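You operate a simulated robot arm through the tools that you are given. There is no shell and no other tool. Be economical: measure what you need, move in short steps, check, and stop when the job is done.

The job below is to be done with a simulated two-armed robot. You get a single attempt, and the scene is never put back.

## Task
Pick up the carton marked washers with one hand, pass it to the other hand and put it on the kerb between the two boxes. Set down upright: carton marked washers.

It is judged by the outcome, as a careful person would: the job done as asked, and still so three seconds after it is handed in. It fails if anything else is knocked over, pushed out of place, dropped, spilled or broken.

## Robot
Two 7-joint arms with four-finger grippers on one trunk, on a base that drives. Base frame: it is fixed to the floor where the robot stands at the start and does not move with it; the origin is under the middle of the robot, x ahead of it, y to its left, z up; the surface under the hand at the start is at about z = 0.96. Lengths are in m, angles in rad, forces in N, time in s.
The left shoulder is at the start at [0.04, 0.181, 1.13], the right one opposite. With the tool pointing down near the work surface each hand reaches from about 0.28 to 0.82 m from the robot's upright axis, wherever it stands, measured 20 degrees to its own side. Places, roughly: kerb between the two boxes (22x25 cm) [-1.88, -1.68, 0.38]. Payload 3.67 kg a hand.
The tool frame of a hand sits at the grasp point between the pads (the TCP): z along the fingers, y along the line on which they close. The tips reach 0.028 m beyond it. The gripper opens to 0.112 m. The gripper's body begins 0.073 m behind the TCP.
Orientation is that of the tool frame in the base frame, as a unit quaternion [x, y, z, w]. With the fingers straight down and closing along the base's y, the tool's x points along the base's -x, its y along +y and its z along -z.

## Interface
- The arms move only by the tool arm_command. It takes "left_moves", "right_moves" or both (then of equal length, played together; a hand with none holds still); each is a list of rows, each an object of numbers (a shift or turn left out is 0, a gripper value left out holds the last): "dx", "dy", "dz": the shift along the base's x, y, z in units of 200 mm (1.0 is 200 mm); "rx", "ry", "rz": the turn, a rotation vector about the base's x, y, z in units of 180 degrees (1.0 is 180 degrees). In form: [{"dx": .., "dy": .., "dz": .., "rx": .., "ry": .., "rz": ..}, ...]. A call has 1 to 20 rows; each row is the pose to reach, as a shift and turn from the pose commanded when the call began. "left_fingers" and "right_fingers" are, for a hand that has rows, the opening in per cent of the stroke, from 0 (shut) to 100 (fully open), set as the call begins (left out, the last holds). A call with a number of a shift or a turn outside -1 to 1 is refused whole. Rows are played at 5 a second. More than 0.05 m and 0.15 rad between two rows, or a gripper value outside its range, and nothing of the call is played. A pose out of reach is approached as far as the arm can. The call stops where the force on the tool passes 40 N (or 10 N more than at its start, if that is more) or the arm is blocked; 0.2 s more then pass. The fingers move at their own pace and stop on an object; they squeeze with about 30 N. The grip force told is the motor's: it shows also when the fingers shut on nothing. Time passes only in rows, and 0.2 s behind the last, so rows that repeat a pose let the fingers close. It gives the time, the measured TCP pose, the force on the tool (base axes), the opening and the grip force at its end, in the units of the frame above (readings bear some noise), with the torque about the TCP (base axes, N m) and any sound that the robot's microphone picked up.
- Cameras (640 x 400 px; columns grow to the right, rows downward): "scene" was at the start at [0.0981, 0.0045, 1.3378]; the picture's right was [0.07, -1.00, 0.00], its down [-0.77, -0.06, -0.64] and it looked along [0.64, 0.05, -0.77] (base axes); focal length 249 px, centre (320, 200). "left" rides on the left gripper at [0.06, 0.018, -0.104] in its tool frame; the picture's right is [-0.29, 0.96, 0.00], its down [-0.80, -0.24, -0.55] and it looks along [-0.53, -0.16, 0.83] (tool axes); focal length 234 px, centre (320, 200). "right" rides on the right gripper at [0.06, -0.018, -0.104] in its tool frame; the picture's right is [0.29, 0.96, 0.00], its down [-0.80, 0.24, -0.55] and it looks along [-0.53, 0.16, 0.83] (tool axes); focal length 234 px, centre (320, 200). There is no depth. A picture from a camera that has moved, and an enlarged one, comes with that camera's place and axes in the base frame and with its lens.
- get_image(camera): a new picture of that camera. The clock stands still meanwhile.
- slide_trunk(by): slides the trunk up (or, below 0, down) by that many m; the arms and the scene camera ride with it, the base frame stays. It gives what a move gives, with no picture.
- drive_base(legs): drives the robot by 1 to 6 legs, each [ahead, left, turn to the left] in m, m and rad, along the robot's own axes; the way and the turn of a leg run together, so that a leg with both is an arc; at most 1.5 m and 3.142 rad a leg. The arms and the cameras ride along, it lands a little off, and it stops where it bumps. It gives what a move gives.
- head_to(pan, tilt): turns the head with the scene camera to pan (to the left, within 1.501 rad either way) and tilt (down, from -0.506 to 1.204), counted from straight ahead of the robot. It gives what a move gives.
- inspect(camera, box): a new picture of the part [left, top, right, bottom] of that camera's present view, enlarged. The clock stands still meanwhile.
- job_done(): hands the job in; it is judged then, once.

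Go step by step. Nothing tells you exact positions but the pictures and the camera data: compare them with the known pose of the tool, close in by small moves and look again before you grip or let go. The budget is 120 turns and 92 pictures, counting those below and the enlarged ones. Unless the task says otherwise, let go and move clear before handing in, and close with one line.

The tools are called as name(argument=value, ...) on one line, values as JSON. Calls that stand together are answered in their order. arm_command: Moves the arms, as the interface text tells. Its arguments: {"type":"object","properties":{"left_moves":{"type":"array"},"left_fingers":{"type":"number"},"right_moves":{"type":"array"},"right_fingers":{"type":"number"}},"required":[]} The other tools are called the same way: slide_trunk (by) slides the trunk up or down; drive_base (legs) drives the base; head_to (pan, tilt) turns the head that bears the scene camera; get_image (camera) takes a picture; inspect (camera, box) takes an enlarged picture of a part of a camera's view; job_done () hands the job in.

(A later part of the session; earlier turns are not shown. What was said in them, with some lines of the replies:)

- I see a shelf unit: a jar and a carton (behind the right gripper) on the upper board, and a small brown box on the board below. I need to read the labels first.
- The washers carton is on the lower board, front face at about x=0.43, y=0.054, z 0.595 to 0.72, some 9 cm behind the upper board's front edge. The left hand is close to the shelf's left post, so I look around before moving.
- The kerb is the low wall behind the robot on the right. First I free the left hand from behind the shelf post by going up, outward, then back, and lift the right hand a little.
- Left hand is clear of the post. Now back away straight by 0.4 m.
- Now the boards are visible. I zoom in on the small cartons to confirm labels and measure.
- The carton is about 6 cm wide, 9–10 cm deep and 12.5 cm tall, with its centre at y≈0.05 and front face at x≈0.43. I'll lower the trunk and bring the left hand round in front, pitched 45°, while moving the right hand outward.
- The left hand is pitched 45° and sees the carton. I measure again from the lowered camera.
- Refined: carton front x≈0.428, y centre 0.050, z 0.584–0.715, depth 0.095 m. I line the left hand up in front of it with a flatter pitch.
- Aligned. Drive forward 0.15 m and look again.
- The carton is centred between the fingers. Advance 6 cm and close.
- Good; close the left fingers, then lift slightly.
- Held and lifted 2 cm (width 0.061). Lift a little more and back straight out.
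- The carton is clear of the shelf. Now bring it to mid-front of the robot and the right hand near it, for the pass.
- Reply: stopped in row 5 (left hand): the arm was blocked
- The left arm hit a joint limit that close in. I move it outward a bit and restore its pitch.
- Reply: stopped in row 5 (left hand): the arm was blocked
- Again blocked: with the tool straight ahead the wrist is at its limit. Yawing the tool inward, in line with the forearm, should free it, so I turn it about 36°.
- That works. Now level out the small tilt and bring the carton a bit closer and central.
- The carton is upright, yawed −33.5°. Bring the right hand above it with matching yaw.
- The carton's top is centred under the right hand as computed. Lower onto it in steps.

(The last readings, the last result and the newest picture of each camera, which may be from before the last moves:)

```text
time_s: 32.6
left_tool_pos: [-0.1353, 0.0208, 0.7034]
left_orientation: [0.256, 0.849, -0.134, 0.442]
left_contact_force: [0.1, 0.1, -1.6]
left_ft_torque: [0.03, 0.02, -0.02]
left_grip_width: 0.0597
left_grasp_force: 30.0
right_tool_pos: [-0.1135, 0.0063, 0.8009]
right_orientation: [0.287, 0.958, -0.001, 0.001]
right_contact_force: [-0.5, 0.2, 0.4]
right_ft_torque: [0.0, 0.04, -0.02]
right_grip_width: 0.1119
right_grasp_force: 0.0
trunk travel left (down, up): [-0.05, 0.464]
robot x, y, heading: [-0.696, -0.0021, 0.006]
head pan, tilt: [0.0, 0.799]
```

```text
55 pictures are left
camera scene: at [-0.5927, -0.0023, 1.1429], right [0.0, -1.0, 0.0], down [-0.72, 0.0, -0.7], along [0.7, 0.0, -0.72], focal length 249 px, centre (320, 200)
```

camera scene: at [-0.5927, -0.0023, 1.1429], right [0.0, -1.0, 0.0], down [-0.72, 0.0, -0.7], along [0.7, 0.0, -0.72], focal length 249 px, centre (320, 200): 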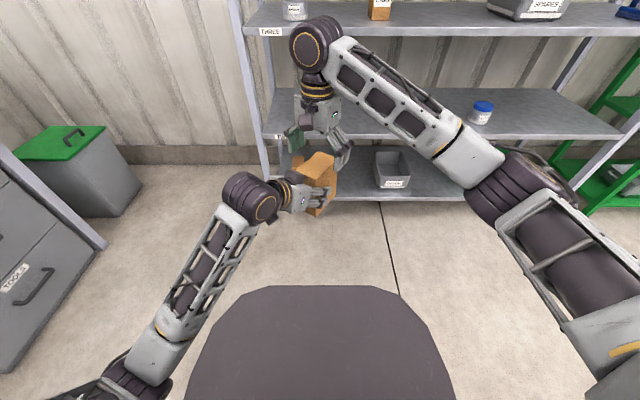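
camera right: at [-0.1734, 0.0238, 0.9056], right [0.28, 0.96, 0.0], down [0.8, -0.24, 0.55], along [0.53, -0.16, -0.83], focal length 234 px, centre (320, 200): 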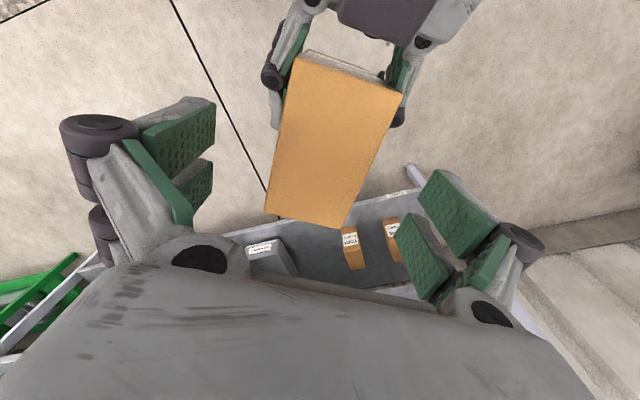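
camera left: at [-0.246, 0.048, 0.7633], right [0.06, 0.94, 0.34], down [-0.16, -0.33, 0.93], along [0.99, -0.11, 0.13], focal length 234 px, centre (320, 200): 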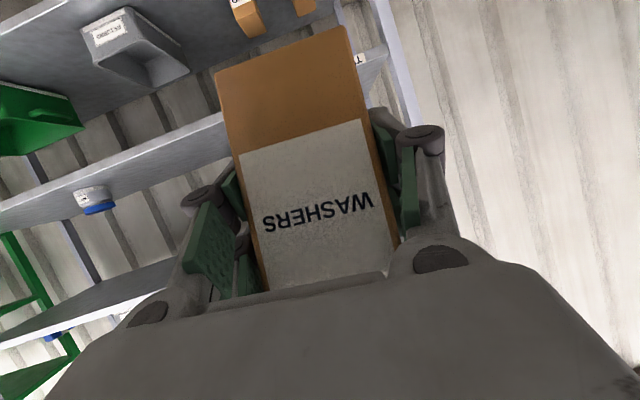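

Good alignment. Lower the last 5 cm and close the right fingers.

arm_command(right_moves=[{"dz": -0.12}, {"dz": -0.24}, {"dz": -0.24}])

get_image(camera="right")

```text
time_s: 33.4
left_tool_pos: [-0.1361, 0.0199, 0.7026]
left_orientation: [0.256, 0.85, -0.134, 0.441]
left_contact_force: [0.2, 0.8, -0.6]
left_ft_torque: [0.03, 0.05, 0.02]
left_grip_width: 0.0595
left_grasp_force: 29.7
right_tool_pos: [-0.1142, 0.0045, 0.7539]
right_orientation: [0.287, 0.958, 0.001, 0.0]
right_contact_force: [-1.5, 0.1, 0.6]
right_ft_torque: [0.03, -0.01, 0.01]
right_grip_width: 0.112
right_grasp_force: 0.0
trunk travel left (down, up): [-0.05, 0.464]
robot x, y, heading: [-0.6924, -0.0005, 0.006]
head pan, tilt: [0.0, 0.799]
```

```text
54 pictures are left
camera right: at [-0.1734, 0.0235, 0.8575], right [0.28, 0.96, 0.0], down [0.8, -0.24, 0.55], along [0.53, -0.16, -0.83], focal length 234 px, centre (320, 200)
```

right: 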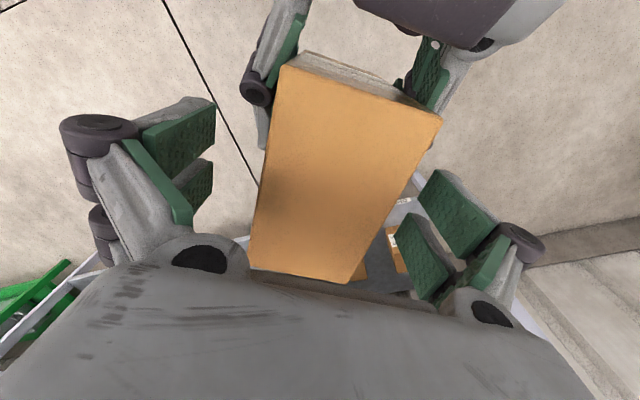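

Centred; close the right hand.

arm_command(right_fingers=0, right_moves=[{"dz": 0}, {"dz": 0}, {"dz": 0}, {"dz": 0}, {"dz": 0}])

get_image(camera="right")

```text
time_s: 34.6
left_tool_pos: [-0.1363, 0.02, 0.7018]
left_orientation: [0.257, 0.851, -0.134, 0.439]
left_contact_force: [-14.2, -2.3, -17.7]
left_ft_torque: [0.25, -0.24, -0.08]
left_grip_width: 0.0596
left_grasp_force: 29.7
right_tool_pos: [-0.1127, 0.0045, 0.7554]
right_orientation: [0.286, 0.958, 0.0, 0.001]
right_contact_force: [14.2, 3.7, 16.6]
right_ft_torque: [0.19, -0.18, -0.24]
right_grip_width: 0.0597
right_grasp_force: 29.7
trunk travel left (down, up): [-0.05, 0.464]
robot x, y, heading: [-0.6941, -0.0051, 0.004]
head pan, tilt: [0.0, 0.799]
```

```text
53 pictures are left
camera right: at [-0.1729, 0.0235, 0.8585], right [0.29, 0.96, 0.0], down [0.8, -0.24, 0.56], along [0.53, -0.16, -0.83], focal length 234 px, centre (320, 200)
```

right: 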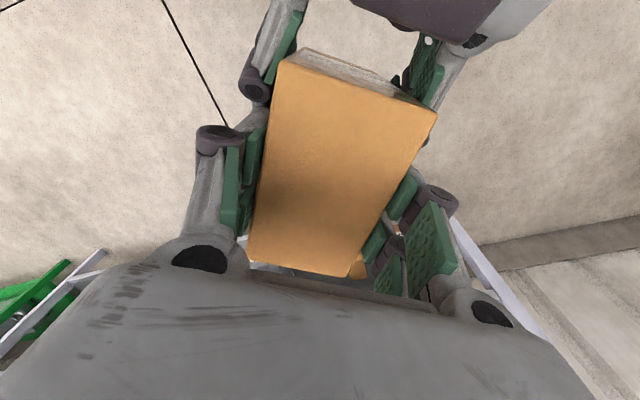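

Both hands hold it. Now open the left hand and draw the carton forward out of it with the right hand.

arm_command(left_fingers=80, left_moves=[{"dz": 0}, {"dz": 0}, {"dz": 0}, {"dz": 0}])

get_image(camera="left")

```text
time_s: 35.6
left_tool_pos: [-0.1362, 0.0217, 0.702]
left_orientation: [0.256, 0.851, -0.133, 0.438]
left_contact_force: [-17.3, -2.1, -30.5]
left_ft_torque: [-0.77, 0.06, 1.02]
left_grip_width: 0.0635
left_grasp_force: 0.1
right_tool_pos: [-0.1128, 0.0053, 0.7553]
right_orientation: [0.286, 0.958, 0.0, 0.0]
right_contact_force: [15.9, 1.0, 29.0]
right_ft_torque: [1.35, -0.38, -1.22]
right_grip_width: 0.0601
right_grasp_force: 30.0
trunk travel left (down, up): [-0.05, 0.464]
robot x, y, heading: [-0.6938, -0.0042, 0.0]
head pan, tilt: [0.0, 0.799]
```

```text
52 pictures are left
camera left: at [-0.2253, 0.1015, 0.7115], right [0.67, 0.71, 0.23], down [-0.12, -0.2, 0.97], along [0.73, -0.68, -0.05], focal length 234 px, centre (320, 200)
```

left: 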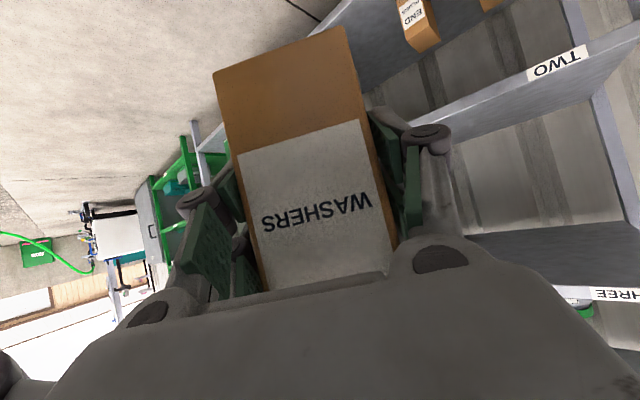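

The left fingers only opened to 0.0635: the right fingertips are resting against them, pressing down. The right holds the carton firmly, so raising it with the carton should free them.

arm_command(right_moves=[{"dz": 0.03}, {"dz": 0.06}, {"dz": 0.1}, {"dz": 0.1}])

get_image(camera="left")

```text
time_s: 36.6
left_tool_pos: [-0.1351, 0.0211, 0.7029]
left_orientation: [0.256, 0.849, -0.134, 0.442]
left_contact_force: [0.1, 0.7, -0.4]
left_ft_torque: [0.01, -0.02, 0.03]
left_grip_width: 0.0895
left_grasp_force: 0.1
right_tool_pos: [-0.1138, 0.0045, 0.7714]
right_orientation: [0.286, 0.958, -0.001, -0.001]
right_contact_force: [0.3, 0.6, -0.9]
right_ft_torque: [0.0, -0.02, 0.0]
right_grip_width: 0.0595
right_grasp_force: 29.8
trunk travel left (down, up): [-0.05, 0.464]
robot x, y, heading: [-0.693, 0.0004, 0.004]
head pan, tilt: [0.0, 0.799]
```

```text
51 pictures are left
camera left: at [-0.2246, 0.1016, 0.7134], right [0.67, 0.71, 0.24], down [-0.13, -0.2, 0.97], along [0.73, -0.68, -0.04], focal length 234 px, centre (320, 200)
```

left: 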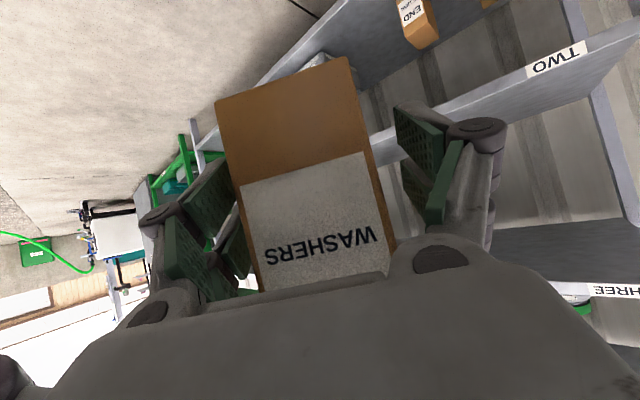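

Freed; the right hand alone holds the carton. Move it forward and up away from the left hand.

arm_command(right_moves=[{"dx": 0.1, "dy": -0.066, "dz": 0.03}, {"dx": 0.2, "dy": -0.132, "dz": 0.08}, {"dx": 0.3, "dy": -0.2, "dz": 0.2}, {"dx": 0.4, "dy": -0.27, "dz": 0.35}, {"dx": 0.42, "dy": -0.45, "dz": 0.45}, {"dx": 0.42, "dy": -0.65, "dz": 0.5}, {"dx": 0.42, "dy": -0.65, "dz": 0.5}])

get_image(camera="scene")

get_image(camera="right")

```text
time_s: 38.2
left_tool_pos: [-0.1357, 0.0209, 0.7042]
left_orientation: [0.255, 0.85, -0.133, 0.441]
left_contact_force: [0.4, 0.4, 0.1]
left_ft_torque: [0.06, 0.0, -0.01]
left_grip_width: 0.0898
left_grasp_force: 0.1
right_tool_pos: [-0.0289, -0.1266, 0.872]
right_orientation: [0.286, 0.958, 0.001, -0.001]
right_contact_force: [-0.5, 0.8, -0.5]
right_ft_torque: [-0.03, -0.01, 0.01]
right_grip_width: 0.0599
right_grasp_force: 30.4
trunk travel left (down, up): [-0.05, 0.464]
robot x, y, heading: [-0.6975, -0.0001, 0.004]
head pan, tilt: [0.0, 0.799]
```

```text
50 pictures are left
camera scene: at [-0.5925, -0.002, 1.1429], right [0.0, -1.0, 0.0], down [-0.72, 0.0, -0.7], along [0.7, 0.0, -0.72], focal length 249 px, centre (320, 200)
```

scene: 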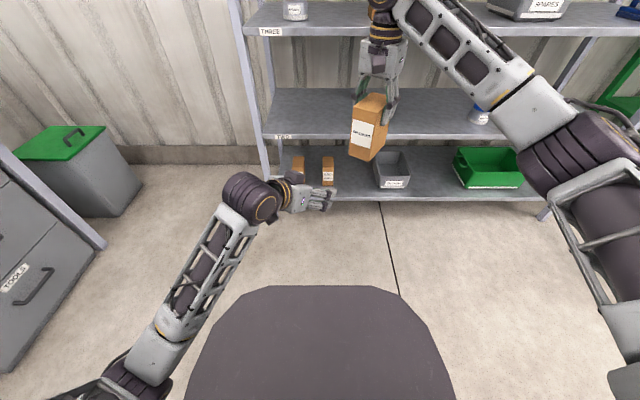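

```text
49 pictures are left
camera right: at [-0.088, -0.1077, 0.9764], right [0.28, 0.96, 0.0], down [0.8, -0.24, 0.55], along [0.53, -0.16, -0.83], focal length 234 px, centre (320, 200)
```

right: 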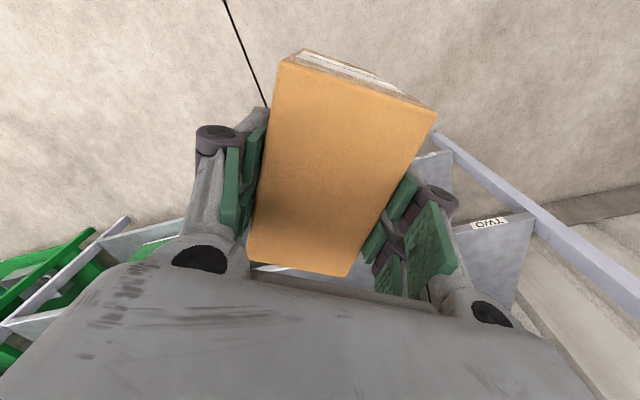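

Pass complete. Tuck the right hand closer with straight yaw, move the left hand outward, then look around toward the kerb.

arm_command(right_moves=[{"dx": -0.12, "rz": 0.031}, {"dx": -0.25, "rz": 0.062}, {"dx": -0.38, "rz": 0.093}, {"dx": -0.5, "dy": -0.05, "rz": 0.124}, {"dx": -0.65, "dy": -0.1, "rz": 0.155}, {"dx": -0.8, "dy": -0.15, "rz": 0.186}, {"dx": -0.9, "dy": -0.2, "rz": 0.186}], left_moves=[{"dy": 0.15}, {"dy": 0.3}, {"dy": 0.45}, {"dy": 0.6}, {"dy": 0.75}, {"dy": 0.9}, {"dy": 0.9}])

head_to(pan=-1.5, tilt=0.5)

get_image(camera="scene")

```text
time_s: 39.8
left_tool_pos: [-0.136, 0.2012, 0.7019]
left_orientation: [0.256, 0.85, -0.133, 0.441]
left_contact_force: [0.6, 0.4, -0.4]
left_ft_torque: [0.0, 0.01, 0.03]
left_grip_width: 0.0897
left_grasp_force: 0.0
right_tool_pos: [-0.2106, -0.1655, 0.8732]
right_orientation: [-0.003, 1.0, 0.0, 0.0]
right_contact_force: [-0.6, -0.5, -1.2]
right_ft_torque: [0.0, -0.02, 0.03]
right_grip_width: 0.0596
right_grasp_force: 29.7
trunk travel left (down, up): [-0.05, 0.464]
robot x, y, heading: [-0.6896, -0.0033, 0.001]
head pan, tilt: [0.0, 0.799]
```

```text
time_s: 41.4
left_tool_pos: [-0.1355, 0.2018, 0.7006]
left_orientation: [0.256, 0.85, -0.133, 0.441]
left_contact_force: [0.6, -0.6, -0.6]
left_ft_torque: [0.0, 0.0, 0.0]
left_grip_width: 0.0896
left_grasp_force: 0.2
right_tool_pos: [-0.2106, -0.165, 0.873]
right_orientation: [-0.002, 1.0, 0.0, 0.0]
right_contact_force: [0.2, -0.5, -0.6]
right_ft_torque: [-0.01, -0.02, -0.01]
right_grip_width: 0.0594
right_grasp_force: 30.3
trunk travel left (down, up): [-0.05, 0.464]
robot x, y, heading: [-0.6943, -0.0024, 0.008]
head pan, tilt: [-1.499, 0.499]
```

```text
48 pictures are left
camera scene: at [-0.6664, -0.0933, 1.1689], right [-1.0, -0.08, 0.0], down [-0.04, 0.48, -0.88], along [0.07, -0.88, -0.48], focal length 249 px, centre (320, 200)
```

scene: 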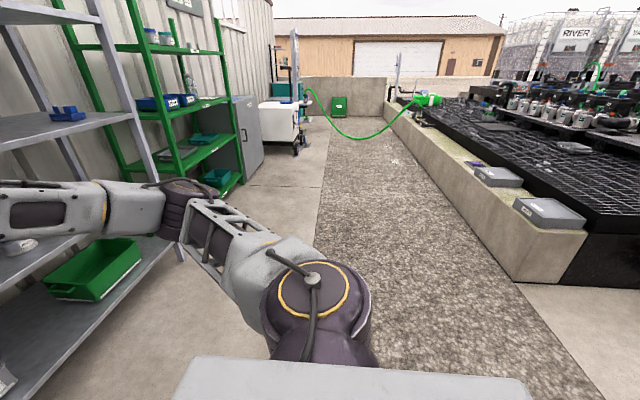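

The two grey boxes sit on the kerb at about (-1.86,-1.93) and (-1.87,-1.40), gap centre near y=-1.67. I drive sideways to y≈-1.83, then turn to face the kerb.

drive_base(legs=[[0, -0.9, 0], [0, -0.9, 0], [0, 0, -1.57], [0, 0, -1.57]])

head_to(pan=0.0, tilt=0.6)

get_image(camera="scene")

```text
time_s: 59.3
left_tool_pos: [-1.2327, -2.0045, 0.7011]
left_orientation: [0.85, -0.255, -0.441, -0.133]
left_contact_force: [-0.7, 0.5, -0.3]
left_ft_torque: [-0.06, 0.03, 0.01]
left_grip_width: 0.0896
left_grasp_force: 0.0
right_tool_pos: [-1.1582, -1.6386, 0.8736]
right_orientation: [1.0, 0.003, -0.001, 0.0]
right_contact_force: [0.2, -0.5, -1.8]
right_ft_torque: [0.01, -0.01, -0.06]
right_grip_width: 0.0597
right_grasp_force: 29.9
trunk travel left (down, up): [-0.05, 0.464]
robot x, y, heading: [-0.6717, -1.803, -3.135]
head pan, tilt: [-1.499, 0.499]
```

```text
time_s: 60.9
left_tool_pos: [-1.2328, -2.004, 0.7019]
left_orientation: [0.85, -0.255, -0.441, -0.133]
left_contact_force: [-1.0, 0.3, 1.3]
left_ft_torque: [-0.02, 0.02, -0.02]
left_grip_width: 0.0896
left_grasp_force: 0.1
right_tool_pos: [-1.1587, -1.6383, 0.873]
right_orientation: [1.0, 0.003, 0.0, 0.0]
right_contact_force: [0.2, 0.1, -1.4]
right_ft_torque: [0.0, -0.03, 0.01]
right_grip_width: 0.0598
right_grasp_force: 30.1
trunk travel left (down, up): [-0.05, 0.464]
robot x, y, heading: [-0.6751, -1.8002, -3.136]
head pan, tilt: [0.0, 0.6]
```

```text
47 pictures are left
camera scene: at [-0.7808, -1.8029, 1.1598], right [0.0, 1.0, 0.0], down [0.57, 0.0, -0.82], along [-0.82, 0.0, -0.57], focal length 249 px, centre (320, 200)
```

scene: 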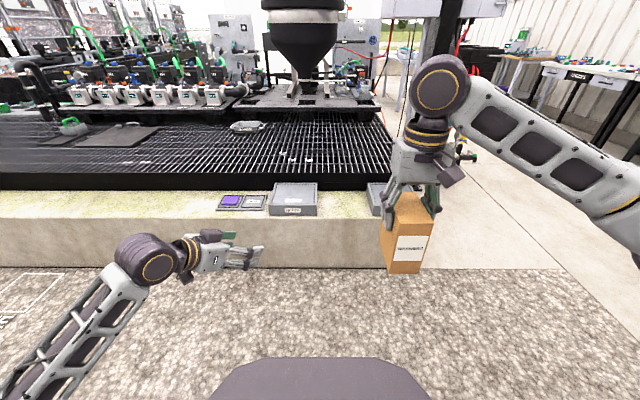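

Kerb top spans about x −1.74 to −2.0, and the gap runs from y −1.82 to −1.57. I drive 0.5 m closer.

drive_base(legs=[[0.5, 0, 0]])

arm_command(left_moves=[{"dx": 0.1, "dy": -0.15}, {"dx": 0.2, "dy": -0.3}, {"dx": 0.2, "dy": -0.45}, {"dx": 0.2, "dy": -0.45}])

head_to(pan=-0.1, tilt=0.85)

get_image(camera="scene")

get_image(camera="right")

```text
time_s: 63.9
left_tool_pos: [-1.7347, -2.0021, 0.7012]
left_orientation: [0.849, -0.259, -0.44, -0.135]
left_contact_force: [0.1, -0.1, 1.0]
left_ft_torque: [0.01, 0.01, -0.02]
left_grip_width: 0.0896
left_grasp_force: 0.3
right_tool_pos: [-1.658, -1.6358, 0.8727]
right_orientation: [1.0, -0.001, 0.0, 0.0]
right_contact_force: [0.6, -0.9, -1.3]
right_ft_torque: [0.0, 0.01, -0.02]
right_grip_width: 0.0596
right_grasp_force: 30.0
trunk travel left (down, up): [-0.05, 0.464]
robot x, y, heading: [-1.174, -1.8024, 3.143]
head pan, tilt: [0.0, 0.6]
```

```text
time_s: 64.9
left_tool_pos: [-1.6949, -2.0924, 0.7025]
left_orientation: [0.849, -0.257, -0.442, -0.134]
left_contact_force: [0.0, 0.1, 0.9]
left_ft_torque: [0.0, 0.01, -0.03]
left_grip_width: 0.0896
left_grasp_force: 0.1
right_tool_pos: [-1.6589, -1.6371, 0.8724]
right_orientation: [1.0, -0.001, 0.001, 0.001]
right_contact_force: [0.4, 0.4, -0.2]
right_ft_torque: [-0.05, -0.03, 0.02]
right_grip_width: 0.0595
right_grasp_force: 29.7
trunk travel left (down, up): [-0.05, 0.464]
robot x, y, heading: [-1.1706, -1.8013, 3.14]
head pan, tilt: [0.0, 0.6]
```

```text
time_s: 65.7
left_tool_pos: [-1.6948, -2.0927, 0.7025]
left_orientation: [0.849, -0.258, -0.441, -0.135]
left_contact_force: [0.9, 0.4, 0.3]
left_ft_torque: [0.0, 0.03, -0.02]
left_grip_width: 0.0894
left_grasp_force: 0.0
right_tool_pos: [-1.6572, -1.6357, 0.8719]
right_orientation: [1.0, -0.001, 0.0, 0.0]
right_contact_force: [0.3, 0.1, -0.6]
right_ft_torque: [0.02, -0.02, -0.01]
right_grip_width: 0.0596
right_grasp_force: 29.8
trunk travel left (down, up): [-0.05, 0.464]
robot x, y, heading: [-1.1718, -1.8002, 3.141]
head pan, tilt: [-0.099, 0.85]
```

```text
46 pictures are left
camera scene: at [-1.2702, -1.7951, 1.1389], right [0.1, 0.99, 0.0], down [0.75, -0.08, -0.66], along [-0.66, 0.07, -0.75], focal length 249 px, centre (320, 200)
```

scene: 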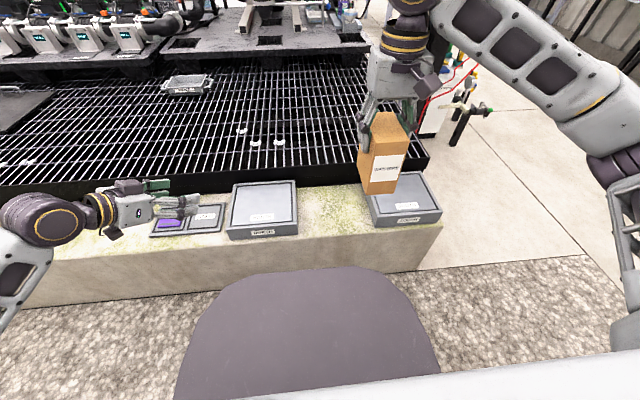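

```text
45 pictures are left
camera right: at [-1.597, -1.6173, 0.9761], right [0.29, -0.96, 0.0], down [-0.8, -0.24, 0.55], along [-0.53, -0.16, -0.83], focal length 234 px, centre (320, 200)
```

right: 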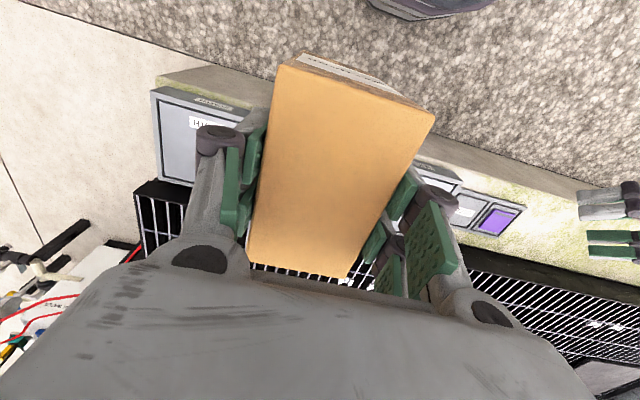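

Gap measured: y −1.82 to −1.52, kerb top x −1.77 to −2.02. The target is TCP (−1.888, −1.675, ≈0.487). Lower the trunk fully and move the carton above the gap.

slide_trunk(by=-0.05)

arm_command(right_moves=[{"dx": -0.2, "dy": -0.04}, {"dx": -0.4, "dy": -0.08}, {"dx": -0.6, "dy": -0.12, "dz": -0.1}, {"dx": -0.8, "dy": -0.16, "dz": -0.2}, {"dx": -0.9, "dy": -0.195, "dz": -0.35}, {"dx": -1.0, "dy": -0.195, "dz": -0.5}, {"dx": -1.0, "dy": -0.195, "dz": -0.6}, {"dx": -1.0, "dy": -0.195, "dz": -0.6}])

get_image(camera="scene")

get_image(camera="right")

```text
time_s: 66.6
left_tool_pos: [-1.6937, -2.0917, 0.6544]
left_orientation: [0.849, -0.258, -0.441, -0.135]
left_contact_force: [0.2, 0.1, -0.8]
left_ft_torque: [-0.01, -0.03, -0.02]
left_grip_width: 0.0897
left_grasp_force: 0.0
right_tool_pos: [-1.6573, -1.6359, 0.8243]
right_orientation: [1.0, -0.001, 0.0, 0.0]
right_contact_force: [-0.4, 0.6, -1.5]
right_ft_torque: [0.0, 0.01, 0.06]
right_grip_width: 0.0597
right_grasp_force: 29.5
trunk travel left (down, up): [0.0, 0.514]
robot x, y, heading: [-1.1713, -1.7964, 3.141]
head pan, tilt: [-0.099, 0.85]
```

```text
time_s: 68.4
left_tool_pos: [-1.6953, -2.0924, 0.6543]
left_orientation: [0.849, -0.258, -0.441, -0.134]
left_contact_force: [0.3, 0.6, -0.3]
left_ft_torque: [-0.02, -0.03, -0.02]
left_grip_width: 0.0899
left_grasp_force: 0.0
right_tool_pos: [-1.859, -1.6753, 0.7048]
right_orientation: [1.0, -0.001, -0.001, 0.001]
right_contact_force: [-0.4, 0.2, -1.2]
right_ft_torque: [-0.01, 0.0, 0.0]
right_grip_width: 0.0595
right_grasp_force: 30.1
trunk travel left (down, up): [0.0, 0.514]
robot x, y, heading: [-1.1736, -1.8019, 3.136]
head pan, tilt: [-0.099, 0.85]
```

```text
44 pictures are left
camera scene: at [-1.2702, -1.7952, 1.0908], right [0.1, 0.99, 0.0], down [0.75, -0.08, -0.66], along [-0.66, 0.07, -0.75], focal length 249 px, centre (320, 200)
```

scene: 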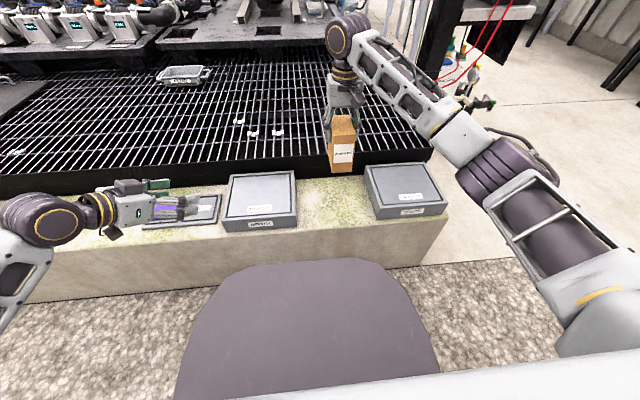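

```text
43 pictures are left
camera right: at [-1.7983, -1.6567, 0.8083], right [0.29, -0.96, 0.0], down [-0.8, -0.24, 0.55], along [-0.53, -0.16, -0.83], focal length 234 px, centre (320, 200)
```

right: 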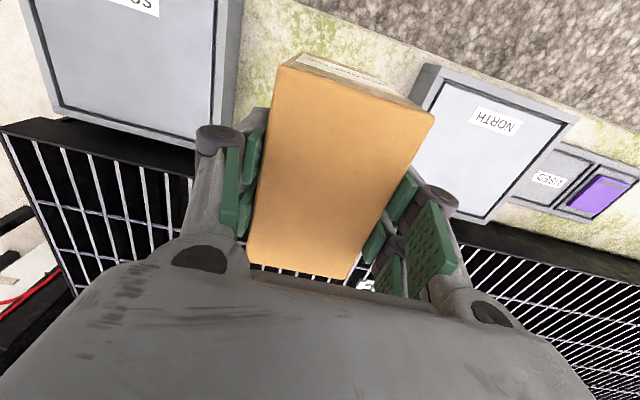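

Well centred over the gap. Shift 2.7 cm deeper and descend to about 4 cm above the kerb.

arm_command(right_moves=[{"dx": -0.135}, {"dx": -0.135, "dz": -0.2}, {"dx": -0.135, "dz": -0.4}, {"dx": -0.135, "dz": -0.6}, {"dx": -0.135, "dz": -0.75}, {"dx": -0.135, "dz": -0.9}, {"dx": -0.135, "dz": -0.9}])

get_image(camera="scene")

get_image(camera="right")

```text
time_s: 70.0
left_tool_pos: [-1.6952, -2.0934, 0.6547]
left_orientation: [0.849, -0.258, -0.441, -0.134]
left_contact_force: [-0.1, 0.6, 0.2]
left_ft_torque: [-0.02, -0.04, 0.0]
left_grip_width: 0.0898
left_grasp_force: 0.1
right_tool_pos: [-1.8838, -1.6756, 0.523]
right_orientation: [1.0, -0.001, 0.0, 0.0]
right_contact_force: [-0.1, 0.1, -0.6]
right_ft_torque: [-0.01, 0.01, 0.01]
right_grip_width: 0.0598
right_grasp_force: 30.2
trunk travel left (down, up): [0.0, 0.514]
robot x, y, heading: [-1.1711, -1.8029, 3.145]
head pan, tilt: [-0.099, 0.85]
```

```text
42 pictures are left
camera scene: at [-1.2703, -1.7951, 1.0908], right [0.1, 0.99, 0.0], down [0.75, -0.08, -0.66], along [-0.66, 0.07, -0.75], focal length 249 px, centre (320, 200)
```

scene: 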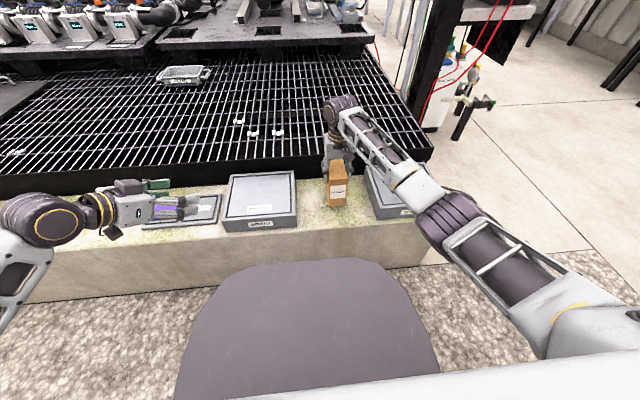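

```text
41 pictures are left
camera right: at [-1.8227, -1.6573, 0.6279], right [0.29, -0.96, 0.0], down [-0.8, -0.24, 0.55], along [-0.53, -0.16, -0.83], focal length 234 px, centre (320, 200)
```

right: 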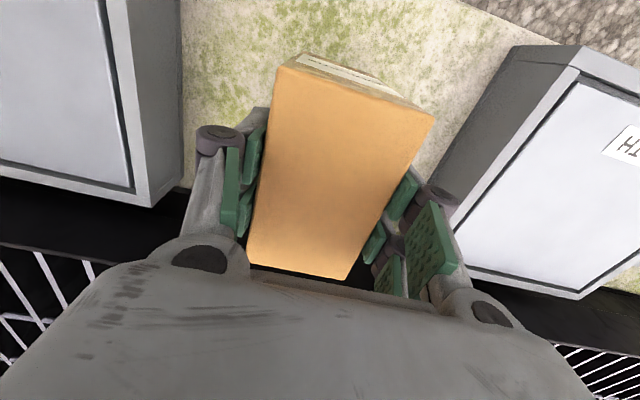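

Clear on both sides. Lower gently near contact.

arm_command(right_moves=[{"dz": -0.07}, {"dz": -0.14}, {"dz": -0.155}, {"dz": -0.155}])

inspect(camera="scene", box=[290, 140, 390, 230])

```text
time_s: 71.0
left_tool_pos: [-1.6952, -2.0924, 0.6552]
left_orientation: [0.849, -0.258, -0.441, -0.134]
left_contact_force: [-0.9, -0.1, -0.8]
left_ft_torque: [0.01, 0.04, 0.01]
left_grip_width: 0.0897
left_grasp_force: 0.2
right_tool_pos: [-1.8831, -1.6747, 0.4949]
right_orientation: [1.0, -0.001, -0.001, 0.0]
right_contact_force: [2.0, 1.7, 6.8]
right_ft_torque: [-0.1, 0.17, 0.02]
right_grip_width: 0.0595
right_grasp_force: 30.1
trunk travel left (down, up): [0.0, 0.514]
robot x, y, heading: [-1.1723, -1.8015, 3.139]
head pan, tilt: [-0.099, 0.85]
```

```text
4.44 times, centred on (340, 185) of scene
camera zoom: at [-1.2694, -1.7952, 1.0909], right [0.1, 0.99, 0.0], down [0.75, -0.08, -0.66], along [-0.66, 0.07, -0.75], focal length 1106 px, centre (231, 267)
```

zoom: 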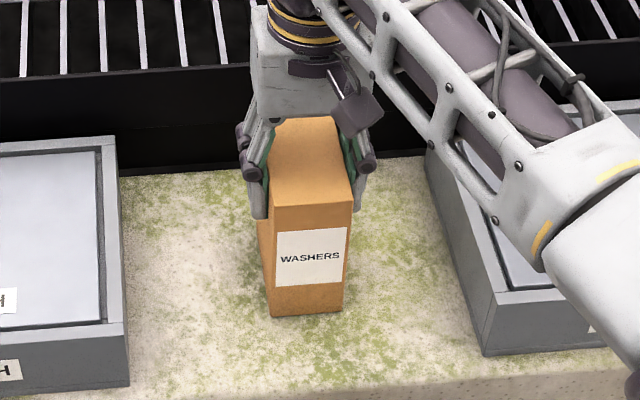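

Contact (about 8 N up) at z 0.495; the carton stands on the kerb between the boxes. Ease down 1 mm and open just enough.

arm_command(right_moves=[{"dz": -0.006}, {"dz": -0.006}])

arm_command(right_fingers=85, right_moves=[{"dz": 0}, {"dz": 0}, {"dz": 0}, {"dz": 0}])

get_image(camera="right")

inspect(camera="scene", box=[290, 140, 390, 230])

```text
time_s: 71.6
left_tool_pos: [-1.6936, -2.0919, 0.6546]
left_orientation: [0.849, -0.258, -0.441, -0.134]
left_contact_force: [0.7, 0.6, -0.4]
left_ft_torque: [-0.01, -0.03, 0.02]
left_grip_width: 0.0896
left_grasp_force: 0.0
right_tool_pos: [-1.883, -1.6758, 0.4938]
right_orientation: [1.0, -0.001, -0.001, 0.001]
right_contact_force: [4.0, 0.6, 13.6]
right_ft_torque: [-0.34, 0.26, 0.06]
right_grip_width: 0.0596
right_grasp_force: 29.7
trunk travel left (down, up): [0.0, 0.514]
robot x, y, heading: [-1.1721, -1.8044, 3.142]
head pan, tilt: [-0.099, 0.85]
```

```text
time_s: 72.6
left_tool_pos: [-1.6955, -2.0929, 0.6552]
left_orientation: [0.849, -0.258, -0.441, -0.135]
left_contact_force: [0.0, -0.4, 0.2]
left_ft_torque: [0.0, 0.04, -0.02]
left_grip_width: 0.0897
left_grasp_force: 0.1
right_tool_pos: [-1.8848, -1.6757, 0.492]
right_orientation: [1.0, -0.002, 0.0, 0.001]
right_contact_force: [-0.6, 0.1, -0.4]
right_ft_torque: [-0.02, 0.01, 0.02]
right_grip_width: 0.0953
right_grasp_force: 0.0
trunk travel left (down, up): [0.0, 0.514]
robot x, y, heading: [-1.1739, -1.8013, 3.138]
head pan, tilt: [-0.099, 0.85]
```

```text
39 pictures are left
camera right: at [-1.8233, -1.6561, 0.5959], right [0.29, -0.96, 0.0], down [-0.8, -0.24, 0.55], along [-0.53, -0.16, -0.83], focal length 234 px, centre (320, 200)
```

right: 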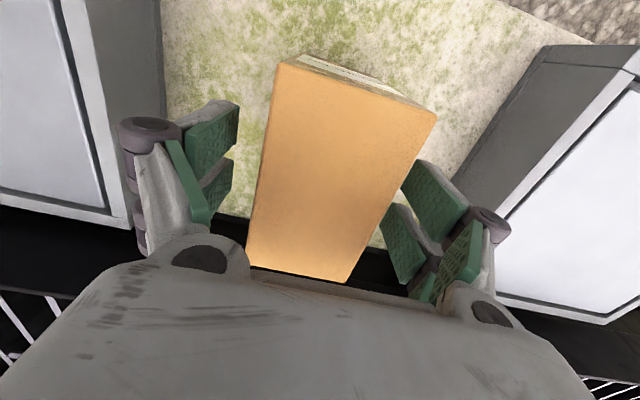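

```text
4.44 times, centred on (340, 185) of scene
camera zoom: at [-1.2701, -1.7952, 1.0908], right [0.1, 0.99, 0.0], down [0.75, -0.08, -0.66], along [-0.66, 0.07, -0.75], focal length 1106 px, centre (231, 267)
```

zoom: 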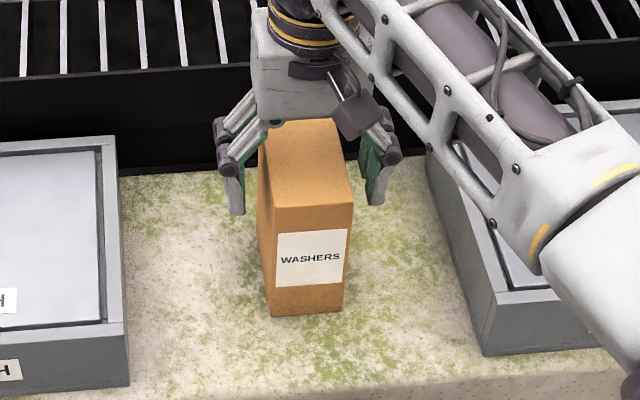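

The carton stands free and upright. Raise the right hand straight up, then look.

arm_command(right_moves=[{"dz": 0.12}, {"dz": 0.3}, {"dz": 0.5}, {"dz": 0.7}, {"dz": 0.9}, {"dz": 1.0}, {"dz": 1.0, "dx": 0.2}, {"dz": 1.0, "dx": 0.4}, {"dz": 1.0, "dx": 0.6}])

get_image(camera="scene")

```text
time_s: 74.6
left_tool_pos: [-1.6951, -2.0925, 0.6558]
left_orientation: [0.849, -0.258, -0.441, -0.134]
left_contact_force: [-0.3, 0.2, 0.6]
left_ft_torque: [-0.01, 0.03, 0.02]
left_grip_width: 0.0894
left_grasp_force: 0.0
right_tool_pos: [-1.7644, -1.6761, 0.6909]
right_orientation: [1.0, -0.001, -0.001, 0.001]
right_contact_force: [-0.6, 0.5, 0.0]
right_ft_torque: [0.0, 0.0, -0.01]
right_grip_width: 0.0952
right_grasp_force: 0.1
trunk travel left (down, up): [0.0, 0.514]
robot x, y, heading: [-1.1756, -1.8034, 3.14]
head pan, tilt: [-0.099, 0.85]
```

```text
37 pictures are left
camera scene: at [-1.2698, -1.795, 1.0908], right [0.1, 0.99, 0.0], down [0.75, -0.08, -0.66], along [-0.66, 0.07, -0.75], focal length 249 px, centre (320, 200)
```

scene: 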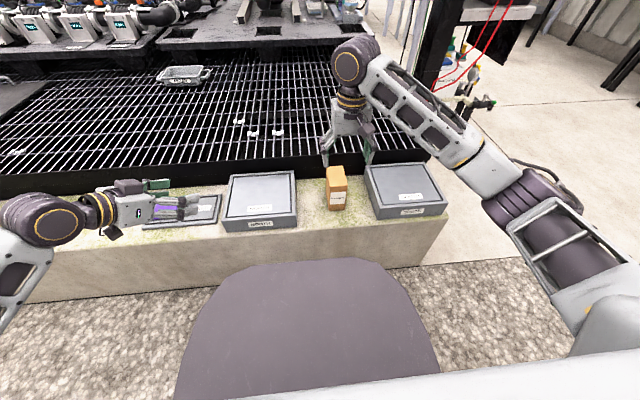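

The washers carton stands upright on the kerb between the two boxes. Both hands are clear and nothing else has moved, so I hand the job in.

job_done()

```text
The job is handed in.
```

The carton marked washers was picked up with the left hand, passed to the right, and set upright on the kerb between the two boxes; the job is handed in.
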